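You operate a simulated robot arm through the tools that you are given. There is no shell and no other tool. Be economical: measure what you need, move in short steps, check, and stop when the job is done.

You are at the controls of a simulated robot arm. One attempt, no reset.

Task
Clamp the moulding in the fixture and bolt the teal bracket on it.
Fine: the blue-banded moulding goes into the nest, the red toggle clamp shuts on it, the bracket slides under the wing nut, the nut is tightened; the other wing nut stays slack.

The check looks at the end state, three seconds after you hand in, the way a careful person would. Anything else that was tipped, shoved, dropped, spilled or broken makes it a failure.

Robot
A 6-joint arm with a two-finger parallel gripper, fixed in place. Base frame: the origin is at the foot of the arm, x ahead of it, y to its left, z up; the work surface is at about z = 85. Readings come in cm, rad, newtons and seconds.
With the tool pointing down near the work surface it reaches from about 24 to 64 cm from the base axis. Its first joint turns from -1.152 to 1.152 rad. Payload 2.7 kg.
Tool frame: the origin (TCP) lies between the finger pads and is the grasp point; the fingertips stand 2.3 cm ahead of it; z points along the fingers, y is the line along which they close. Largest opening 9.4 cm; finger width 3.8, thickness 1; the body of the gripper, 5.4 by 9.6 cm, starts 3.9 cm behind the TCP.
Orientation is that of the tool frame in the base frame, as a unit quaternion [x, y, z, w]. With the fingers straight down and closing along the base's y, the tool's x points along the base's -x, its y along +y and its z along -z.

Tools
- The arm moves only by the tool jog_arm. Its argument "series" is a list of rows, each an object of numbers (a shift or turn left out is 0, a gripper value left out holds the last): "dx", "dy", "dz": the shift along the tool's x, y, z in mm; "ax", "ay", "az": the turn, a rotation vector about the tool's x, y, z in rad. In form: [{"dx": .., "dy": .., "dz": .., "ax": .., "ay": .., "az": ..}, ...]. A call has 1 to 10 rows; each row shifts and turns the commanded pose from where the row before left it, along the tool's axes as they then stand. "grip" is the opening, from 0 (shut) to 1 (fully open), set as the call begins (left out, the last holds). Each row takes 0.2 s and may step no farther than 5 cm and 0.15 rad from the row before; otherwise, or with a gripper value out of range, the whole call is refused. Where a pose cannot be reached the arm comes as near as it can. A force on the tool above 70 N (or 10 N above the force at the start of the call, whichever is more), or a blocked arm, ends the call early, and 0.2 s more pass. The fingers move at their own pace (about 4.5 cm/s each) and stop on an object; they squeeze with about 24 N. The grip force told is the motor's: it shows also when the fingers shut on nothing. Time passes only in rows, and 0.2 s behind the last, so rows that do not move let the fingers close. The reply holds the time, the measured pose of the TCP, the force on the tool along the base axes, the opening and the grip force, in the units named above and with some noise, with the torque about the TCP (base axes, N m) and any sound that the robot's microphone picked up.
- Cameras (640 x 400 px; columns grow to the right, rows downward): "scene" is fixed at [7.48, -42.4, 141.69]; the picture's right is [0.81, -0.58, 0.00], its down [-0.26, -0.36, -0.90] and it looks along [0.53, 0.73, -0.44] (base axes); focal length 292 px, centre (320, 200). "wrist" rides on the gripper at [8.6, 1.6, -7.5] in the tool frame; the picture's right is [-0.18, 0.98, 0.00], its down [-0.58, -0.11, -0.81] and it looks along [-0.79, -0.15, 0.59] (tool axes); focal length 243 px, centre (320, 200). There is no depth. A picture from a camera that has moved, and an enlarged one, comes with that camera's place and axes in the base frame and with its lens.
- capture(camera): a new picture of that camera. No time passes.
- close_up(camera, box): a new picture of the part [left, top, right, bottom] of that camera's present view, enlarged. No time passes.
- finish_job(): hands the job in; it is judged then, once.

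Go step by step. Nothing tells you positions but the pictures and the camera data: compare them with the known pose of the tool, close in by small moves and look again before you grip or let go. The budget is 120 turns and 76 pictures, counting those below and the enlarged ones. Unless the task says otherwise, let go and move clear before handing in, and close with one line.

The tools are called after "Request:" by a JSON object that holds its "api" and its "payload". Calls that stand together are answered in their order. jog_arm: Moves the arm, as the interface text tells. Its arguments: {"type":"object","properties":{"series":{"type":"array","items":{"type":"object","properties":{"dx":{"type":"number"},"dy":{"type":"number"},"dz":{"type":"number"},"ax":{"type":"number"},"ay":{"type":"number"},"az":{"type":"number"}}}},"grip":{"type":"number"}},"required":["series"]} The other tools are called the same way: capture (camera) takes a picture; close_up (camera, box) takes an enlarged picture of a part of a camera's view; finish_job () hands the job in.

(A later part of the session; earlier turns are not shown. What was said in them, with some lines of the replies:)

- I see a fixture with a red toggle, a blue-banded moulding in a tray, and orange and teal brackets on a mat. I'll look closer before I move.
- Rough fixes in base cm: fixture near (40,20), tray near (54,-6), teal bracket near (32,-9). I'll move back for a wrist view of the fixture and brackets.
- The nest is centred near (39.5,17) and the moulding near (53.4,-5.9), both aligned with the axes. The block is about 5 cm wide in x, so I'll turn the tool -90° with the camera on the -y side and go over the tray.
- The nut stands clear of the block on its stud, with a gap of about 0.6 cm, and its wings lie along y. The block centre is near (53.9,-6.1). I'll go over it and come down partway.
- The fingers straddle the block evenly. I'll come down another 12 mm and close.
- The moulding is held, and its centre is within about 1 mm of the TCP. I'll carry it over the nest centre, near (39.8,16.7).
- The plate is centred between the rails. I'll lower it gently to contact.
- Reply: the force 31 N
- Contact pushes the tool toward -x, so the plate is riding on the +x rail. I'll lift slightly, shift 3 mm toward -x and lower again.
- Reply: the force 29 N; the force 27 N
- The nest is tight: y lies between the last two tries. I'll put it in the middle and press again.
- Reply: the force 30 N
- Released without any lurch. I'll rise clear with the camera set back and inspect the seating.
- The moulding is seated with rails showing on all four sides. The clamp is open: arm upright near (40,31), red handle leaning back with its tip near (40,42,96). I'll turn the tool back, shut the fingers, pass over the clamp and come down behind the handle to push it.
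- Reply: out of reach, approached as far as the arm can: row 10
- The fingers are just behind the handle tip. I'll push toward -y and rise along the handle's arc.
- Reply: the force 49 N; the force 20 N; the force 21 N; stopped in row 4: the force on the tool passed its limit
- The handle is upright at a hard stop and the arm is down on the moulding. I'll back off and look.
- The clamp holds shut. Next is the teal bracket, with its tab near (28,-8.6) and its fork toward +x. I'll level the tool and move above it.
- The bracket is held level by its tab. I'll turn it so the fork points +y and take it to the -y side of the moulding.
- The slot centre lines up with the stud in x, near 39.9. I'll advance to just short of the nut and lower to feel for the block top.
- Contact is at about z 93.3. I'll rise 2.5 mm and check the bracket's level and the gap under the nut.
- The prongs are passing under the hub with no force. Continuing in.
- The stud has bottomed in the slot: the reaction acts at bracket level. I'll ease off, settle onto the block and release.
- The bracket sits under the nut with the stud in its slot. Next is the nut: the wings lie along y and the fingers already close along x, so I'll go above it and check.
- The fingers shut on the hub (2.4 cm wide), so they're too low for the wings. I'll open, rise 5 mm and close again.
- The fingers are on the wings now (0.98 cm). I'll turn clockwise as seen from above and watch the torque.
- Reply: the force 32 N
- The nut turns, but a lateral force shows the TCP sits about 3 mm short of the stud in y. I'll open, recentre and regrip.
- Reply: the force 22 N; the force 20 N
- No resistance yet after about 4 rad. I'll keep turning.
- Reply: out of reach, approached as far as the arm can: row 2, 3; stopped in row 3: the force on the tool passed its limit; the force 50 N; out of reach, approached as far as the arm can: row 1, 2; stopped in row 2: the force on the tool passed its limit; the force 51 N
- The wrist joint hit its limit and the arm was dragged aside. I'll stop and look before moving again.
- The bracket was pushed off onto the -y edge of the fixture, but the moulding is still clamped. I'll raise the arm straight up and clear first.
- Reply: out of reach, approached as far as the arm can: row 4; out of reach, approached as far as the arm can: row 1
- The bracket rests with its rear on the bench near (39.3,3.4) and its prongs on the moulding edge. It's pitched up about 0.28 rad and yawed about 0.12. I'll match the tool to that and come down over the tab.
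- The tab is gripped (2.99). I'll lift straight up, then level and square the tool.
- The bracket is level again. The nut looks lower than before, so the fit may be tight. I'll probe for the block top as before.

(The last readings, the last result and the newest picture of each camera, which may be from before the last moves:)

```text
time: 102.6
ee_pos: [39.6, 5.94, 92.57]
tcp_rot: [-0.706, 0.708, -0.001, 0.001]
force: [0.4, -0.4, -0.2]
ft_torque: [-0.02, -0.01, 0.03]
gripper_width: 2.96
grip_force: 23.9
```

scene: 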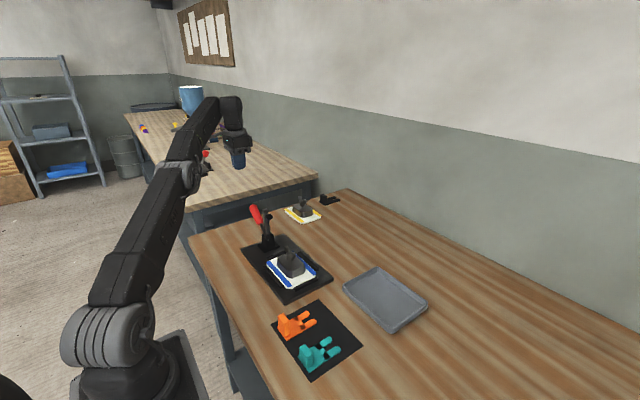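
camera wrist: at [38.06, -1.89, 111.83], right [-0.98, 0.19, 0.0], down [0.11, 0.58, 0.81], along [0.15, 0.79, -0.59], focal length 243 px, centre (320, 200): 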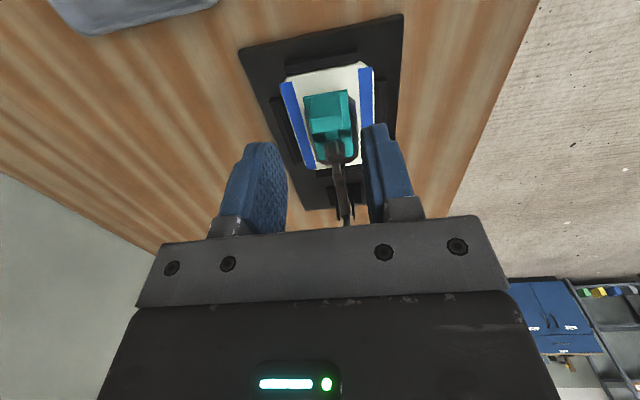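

Request:
{"api": "jog_arm", "payload": {"series": [{"dz": 1.2}, {}]}}

Request:
{"api": "jog_arm", "payload": {"series": [{"dz": 1.2}, {}]}}

```text
time: 103.2
ee_pos: [39.76, 5.96, 92.53]
tcp_rot: [-0.706, 0.709, -0.002, 0.0]
force: [0.4, 0.4, -1.2]
ft_torque: [-0.03, 0.01, 0.01]
gripper_width: 2.96
grip_force: 24.5
```

```text
time: 103.8
ee_pos: [39.73, 6.01, 92.43]
tcp_rot: [-0.706, 0.708, -0.002, 0.001]
force: [-2.2, -1.5, 8.2]
ft_torque: [0.59, 0.13, 0.18]
gripper_width: 2.98
grip_force: 24.3
```

Contact is at z about 92.45, at the prong tips. I'll rise about 1 mm and try sliding in small steps.

Request:
{"api": "jog_arm", "payload": {"series": [{"dz": -1.6}, {"dx": -5}, {"dx": -5}, {}]}}

Request:
{"api": "jog_arm", "payload": {"series": [{"dx": -3}, {"dx": -3}, {}]}}

Request:
{"api": "jog_arm", "payload": {"series": [{"dx": -3}, {"dx": -3}, {}]}}

```text
time: 104.8
ee_pos: [39.83, 6.84, 92.48]
tcp_rot: [-0.706, 0.708, -0.001, 0.0]
force: [0.4, -0.6, 1.0]
ft_torque: [0.09, 0.02, -0.02]
gripper_width: 2.99
grip_force: 23.8
```

```text
time: 105.6
ee_pos: [39.86, 7.47, 92.63]
tcp_rot: [-0.706, 0.708, -0.001, 0.0]
force: [1.3, -5.3, 11.1]
ft_torque: [0.45, 0.05, 0.01]
gripper_width: 2.94
grip_force: 23.6
```

```text
time: 106.4
ee_pos: [39.72, 8.17, 92.62]
tcp_rot: [-0.706, 0.709, -0.001, 0.0]
force: [1.7, -4.4, 8.6]
ft_torque: [0.31, 0.0, -0.08]
gripper_width: 2.95
grip_force: 24.4
```

The contact point shows the prongs are pitched slightly nose-up, about 0.1 rad. I'll back off, level by 0.08 and probe again.

Request:
{"api": "jog_arm", "payload": {"series": [{"dz": -3}, {"dx": 10}, {"dx": 12}, {"dz": -4}, {"ay": 0.08}, {}]}}

Request:
{"api": "jog_arm", "payload": {"series": [{"dz": 2}, {}]}}

Request:
{"api": "jog_arm", "payload": {"series": [{"dz": 1.5}, {}]}}

Request:
{"api": "jog_arm", "payload": {"series": [{"dz": 1.5}, {}]}}

```text
time: 107.8
ee_pos: [39.94, 6.02, 93.27]
tcp_rot: [-0.705, 0.708, -0.029, -0.029]
force: [-0.6, 0.7, -1.4]
ft_torque: [-0.01, 0.02, -0.02]
gripper_width: 2.98
grip_force: 23.8
```

```text
time: 108.4
ee_pos: [39.83, 5.93, 93.16]
tcp_rot: [-0.705, 0.708, -0.029, -0.028]
force: [0.9, -0.3, -0.7]
ft_torque: [0.0, 0.03, -0.01]
gripper_width: 2.98
grip_force: 23.8
```

```text
time: 109.0
ee_pos: [39.77, 5.89, 92.9]
tcp_rot: [-0.705, 0.708, -0.03, -0.029]
force: [-0.2, -0.1, -1.4]
ft_torque: [-0.01, 0.01, 0.0]
gripper_width: 2.95
grip_force: 24.1
```

```text
time: 109.6
ee_pos: [39.83, 5.86, 92.85]
tcp_rot: [-0.706, 0.707, -0.032, -0.027]
force: [-0.1, -2.0, 8.5]
ft_torque: [0.62, 0.09, 0.02]
gripper_width: 2.96
grip_force: 24.2
```

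Request:
{"api": "jog_arm", "payload": {"series": [{"dz": -1}, {"dx": -6}, {"dx": -6}, {}]}}

Request:
{"api": "jog_arm", "payload": {"series": [{"dx": -4}, {"dx": -4}, {}]}}

Request:
{"api": "jog_arm", "payload": {"series": [{"dx": -3}, {}]}}

```text
time: 110.6
ee_pos: [39.79, 7.05, 92.73]
tcp_rot: [-0.705, 0.708, -0.03, -0.029]
force: [0.5, -4.9, 10.4]
ft_torque: [0.51, 0.03, 0.03]
gripper_width: 2.99
grip_force: 23.4
```

```text
time: 111.4
ee_pos: [39.79, 7.79, 92.64]
tcp_rot: [-0.705, 0.708, -0.03, -0.028]
force: [0.3, -6.1, 12.1]
ft_torque: [0.43, 0.06, 0.01]
gripper_width: 2.96
grip_force: 24.0
```

```text
time: 112.0
ee_pos: [39.69, 8.01, 92.71]
tcp_rot: [-0.705, 0.708, -0.03, -0.028]
force: [-0.8, -5.9, 12.6]
ft_torque: [0.49, 0.06, -0.01]
gripper_width: 2.97
grip_force: 24.1
```

Request:
{"api": "jog_arm", "payload": {"series": [{"dz": -1.3}, {"dx": -3, "dz": -0.25}, {}]}}

Request:
{"api": "jog_arm", "payload": {"series": [{"dx": -3, "dz": -0.25}, {}]}}

Request:
{"api": "jog_arm", "payload": {"series": [{"dx": -3, "dz": -0.25}, {}]}}

```text
time: 112.8
ee_pos: [39.78, 8.52, 92.72]
tcp_rot: [-0.705, 0.708, -0.03, -0.029]
force: [0.4, 0.0, -1.7]
ft_torque: [-0.01, 0.0, 0.0]
gripper_width: 2.96
grip_force: 23.7
```

```text
time: 113.4
ee_pos: [39.8, 8.64, 92.69]
tcp_rot: [-0.705, 0.708, -0.03, -0.029]
force: [0.3, 0.3, -0.8]
ft_torque: [-0.01, -0.02, -0.01]
gripper_width: 2.96
grip_force: 24.0
```

```text
time: 114.0
ee_pos: [39.91, 8.97, 92.8]
tcp_rot: [-0.705, 0.708, -0.03, -0.028]
force: [-0.4, -2.6, 6.8]
ft_torque: [0.14, 0.1, 0.04]
gripper_width: 2.96
grip_force: 24.2
```

Request:
{"api": "jog_arm", "payload": {"series": [{"dz": -0.8}, {"dx": -3, "dz": -0.25}, {}]}}

Request:
{"api": "jog_arm", "payload": {"series": [{"dx": -4, "dz": -0.3}, {}]}}

Request:
{"api": "jog_arm", "payload": {"series": [{"dx": -4, "dz": -0.3}, {}]}}

```text
time: 114.8
ee_pos: [39.72, 9.38, 92.84]
tcp_rot: [-0.705, 0.708, -0.03, -0.028]
force: [0.0, 0.3, -1.2]
ft_torque: [0.03, 0.05, -0.01]
gripper_width: 2.94
grip_force: 24.1
```

```text
time: 115.4
ee_pos: [39.83, 9.88, 92.92]
tcp_rot: [-0.705, 0.708, -0.029, -0.028]
force: [-0.9, 0.3, -0.1]
ft_torque: [0.03, -0.02, 0.03]
gripper_width: 2.95
grip_force: 23.8
```

```text
time: 116.0
ee_pos: [39.85, 10.15, 92.85]
tcp_rot: [-0.705, 0.708, -0.029, -0.028]
force: [0.1, 0.1, -0.7]
ft_torque: [0.02, 0.01, -0.03]
gripper_width: 2.97
grip_force: 23.8
```

It fits under the nut with no force. Continuing to full depth.

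Request:
{"api": "jog_arm", "payload": {"series": [{"dx": -4, "dz": -0.3}, {"dx": -4, "dz": -0.3}, {}]}}

Request:
{"api": "jog_arm", "payload": {"series": [{"dx": -4, "dz": -0.3}, {}]}}

Request:
{"api": "jog_arm", "payload": {"series": [{"dx": -4, "dz": -0.3}, {}]}}

```text
time: 116.8
ee_pos: [39.78, 11.02, 92.87]
tcp_rot: [-0.706, 0.707, -0.03, -0.028]
force: [-0.2, -2.0, 5.5]
ft_torque: [0.03, 0.06, 0.02]
gripper_width: 2.97
grip_force: 23.6
```

```text
time: 117.4
ee_pos: [39.81, 11.55, 92.89]
tcp_rot: [-0.705, 0.708, -0.03, -0.028]
force: [-0.1, -7.1, 15.0]
ft_torque: [-0.04, 0.1, 0.02]
gripper_width: 2.95
grip_force: 24.3
```

```text
time: 118.0
ee_pos: [39.9, 11.88, 92.88]
tcp_rot: [-0.705, 0.708, -0.031, -0.028]
force: [1.6, -8.7, 18.5]
ft_torque: [-0.11, 0.03, 0.02]
gripper_width: 2.97
grip_force: 24.1
```

Request:
{"api": "jog_arm", "payload": {"series": [{"dz": -1.5}, {"dx": -2, "dz": -0.2}, {}]}}

Request:
{"api": "jog_arm", "payload": {"series": [{"dx": -2, "dz": -0.2}, {}]}}

```text
time: 118.8
ee_pos: [39.73, 11.91, 92.88]
tcp_rot: [-0.705, 0.708, -0.029, -0.03]
force: [-0.5, -9.1, 5.4]
ft_torque: [-0.28, -0.05, -0.01]
gripper_width: 2.94
grip_force: 23.9
```

```text
time: 119.4
ee_pos: [39.69, 12.16, 92.94]
tcp_rot: [-0.705, 0.708, -0.03, -0.031]
force: [-0.2, -18.0, 3.4]
ft_torque: [-0.46, 0.02, 0.02]
gripper_width: 3.0
grip_force: 23.7
```

Fully home: the stud is at the slot end, as before. I'll ease back, settle, release, rise and upright the tool.

Request:
{"api": "jog_arm", "payload": {"series": [{"dx": 2.5}, {"dz": 1.2}, {}]}}

Request:
{"api": "jog_arm", "payload": {"series": [{}, {}, {}], "grip": 0.42}}

Request:
{"api": "jog_arm", "payload": {"series": [{"dz": -10}, {"dz": -20}, {"dz": -40}, {"ay": -0.08}, {}]}}

```text
time: 120.2
ee_pos: [39.8, 12.05, 92.89]
tcp_rot: [-0.706, 0.708, -0.03, -0.027]
force: [0.2, 0.0, -0.8]
ft_torque: [-0.04, 0.0, 0.0]
gripper_width: 2.96
grip_force: 23.9
```

```text
time: 121.0
ee_pos: [39.9, 11.98, 92.9]
tcp_rot: [-0.705, 0.708, -0.03, -0.029]
force: [0.0, -0.1, 0.0]
ft_torque: [-0.04, 0.0, -0.02]
gripper_width: 3.96
grip_force: 0.1
```

```text
time: 122.2
ee_pos: [39.82, 12.52, 99.84]
tcp_rot: [-0.706, 0.708, -0.001, -0.001]
force: [0.3, 1.0, -0.2]
ft_torque: [-0.01, 0.0, -0.02]
gripper_width: 3.95
grip_force: 0.0
```

Request:
{"api": "close_up", "payload": {"camera": "wrist", "box": [240, 20, 420, 200]}}

```text
2.22 times, centred on (330, 110) of wrist
camera zoom: at [38.2, 3.95, 107.37], right [-0.98, 0.19, 0.0], down [0.11, 0.58, 0.81], along [0.15, 0.79, -0.59], focal length 539 px, centre (298, 400)
```

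zoom: 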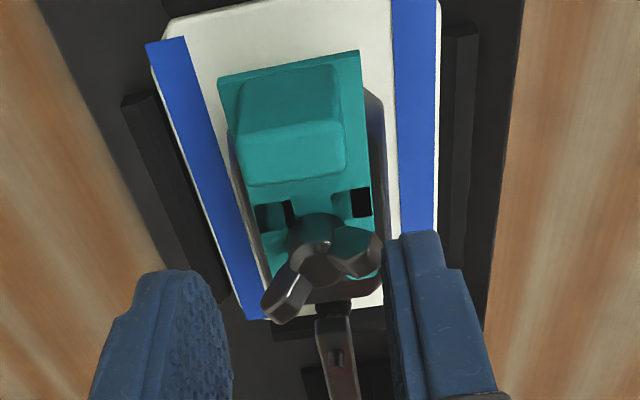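

The bracket is in place. The wings now lie about 1.0 rad clockwise from +y. I'll centre on the stud, turn the tool to match, lower and grip.

Request:
{"api": "jog_arm", "payload": {"series": [{"dx": -43}, {"az": 0.143}, {"az": 0.143}, {"az": 0.143}, {"az": 0.143}, {"az": 0.143}, {"az": 0.143}, {"az": 0.143}, {}]}}

Request:
{"api": "jog_arm", "payload": {"series": [{"dz": 20}, {"dz": 20}, {"dz": 10}, {}]}}

Request:
{"api": "jog_arm", "payload": {"series": [{}, {}, {}, {}], "grip": 0}}

```text
time: 124.2
ee_pos: [39.78, 16.87, 99.91]
tcp_rot: [-0.278, 0.961, -0.002, 0.001]
force: [-0.4, 0.2, -0.8]
ft_torque: [-0.01, 0.03, -0.01]
gripper_width: 3.96
grip_force: 0.0
```

```text
time: 125.2
ee_pos: [39.97, 16.73, 94.68]
tcp_rot: [-0.279, 0.96, -0.002, 0.0]
force: [-0.7, -0.1, 0.3]
ft_torque: [0.0, 0.01, -0.02]
gripper_width: 3.94
grip_force: 0.1
```

```text
time: 126.2
ee_pos: [39.88, 16.86, 94.72]
tcp_rot: [-0.28, 0.96, -0.001, 0.001]
force: [-5.1, 5.5, -0.3]
ft_torque: [0.1, 0.15, 0.0]
gripper_width: 0.99
grip_force: 24.0
```

Request:
{"api": "jog_arm", "payload": {"series": [{"dy": 0.5}, {"az": 0.1}, {"az": 0.1}, {"az": 0.1}, {}]}}

Request:
{"api": "jog_arm", "payload": {"series": [{"az": 0.1}, {"az": 0.1}, {"az": 0.1}, {}]}}

Request:
{"api": "jog_arm", "payload": {"series": [{"az": 0.1}, {"az": 0.1}, {"az": 0.1}, {}]}}

```text
time: 127.4
ee_pos: [39.8, 16.92, 94.76]
tcp_rot: [-0.132, 0.991, -0.001, 0.0]
force: [-4.8, 6.4, -4.3]
ft_torque: [0.09, 0.26, 0.0]
gripper_width: 0.97
grip_force: 23.3
```

```text
time: 128.4
ee_pos: [39.79, 16.85, 94.77]
tcp_rot: [0.017, 1.0, 0.0, 0.001]
force: [2.3, 8.9, -16.0]
ft_torque: [0.17, -0.03, 0.46]
gripper_width: 0.98
grip_force: 24.5
```

```text
time: 129.4
ee_pos: [39.78, 16.87, 94.88]
tcp_rot: [0.166, 0.986, -0.001, 0.003]
force: [-4.5, 9.4, -0.5]
ft_torque: [0.18, 0.21, 1.19]
gripper_width: 1.97
grip_force: 24.1
```

Torque rose to 1.2 N m and the wings are prying the fingers apart, so the nut has gone tight. I'll hold for a moment to see whether it moves any further.

Request:
{"api": "jog_arm", "payload": {"series": [{}, {}, {}]}}

```text
time: 130.2
ee_pos: [39.86, 16.92, 95.02]
tcp_rot: [0.165, 0.986, 0.0, 0.002]
force: [-7.8, 10.5, 6.0]
ft_torque: [0.19, 0.4, 1.14]
gripper_width: 1.99
grip_force: 23.8
```

It's firmly tight at a steady 1.1 N m. I'll open, rise clear and take a final look.

Request:
{"api": "jog_arm", "payload": {"series": [{}, {}, {}, {"dz": -10}, {"dz": -30}, {"dz": -50}, {"dz": -50}, {"dx": 40}, {"dx": 40}, {}], "grip": 0.5}}

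Request:
{"api": "close_up", "payload": {"camera": "scene", "box": [240, 195, 390, 310]}}

```text
time: 132.4
ee_pos: [32.14, 19.69, 108.85]
tcp_rot: [0.166, 0.986, -0.001, 0.002]
force: [0.3, -0.3, -0.1]
ft_torque: [0.0, -0.03, -0.02]
gripper_width: 4.72
grip_force: 0.1
```

```text
refused: no pictures are left
```

I have no pictures left, so this end state isn't confirmed by camera. The readings are good: the nut held a steady 1.1 N m, the fingers opened without snagging, and the arm is clear. I'm handing in.

Request:
{"api": "finish_job", "payload": {}}

```text
The job is handed in.
```

I handed the job in with the moulding in the nest, the red clamp shut, and the teal bracket under the wing nut, tightened to about 1.1 N m. I knocked the bracket out once and had to refit it. My last picture was before the final tightening, so the end state rests on force and torque readings. I never touched the other wing nut.
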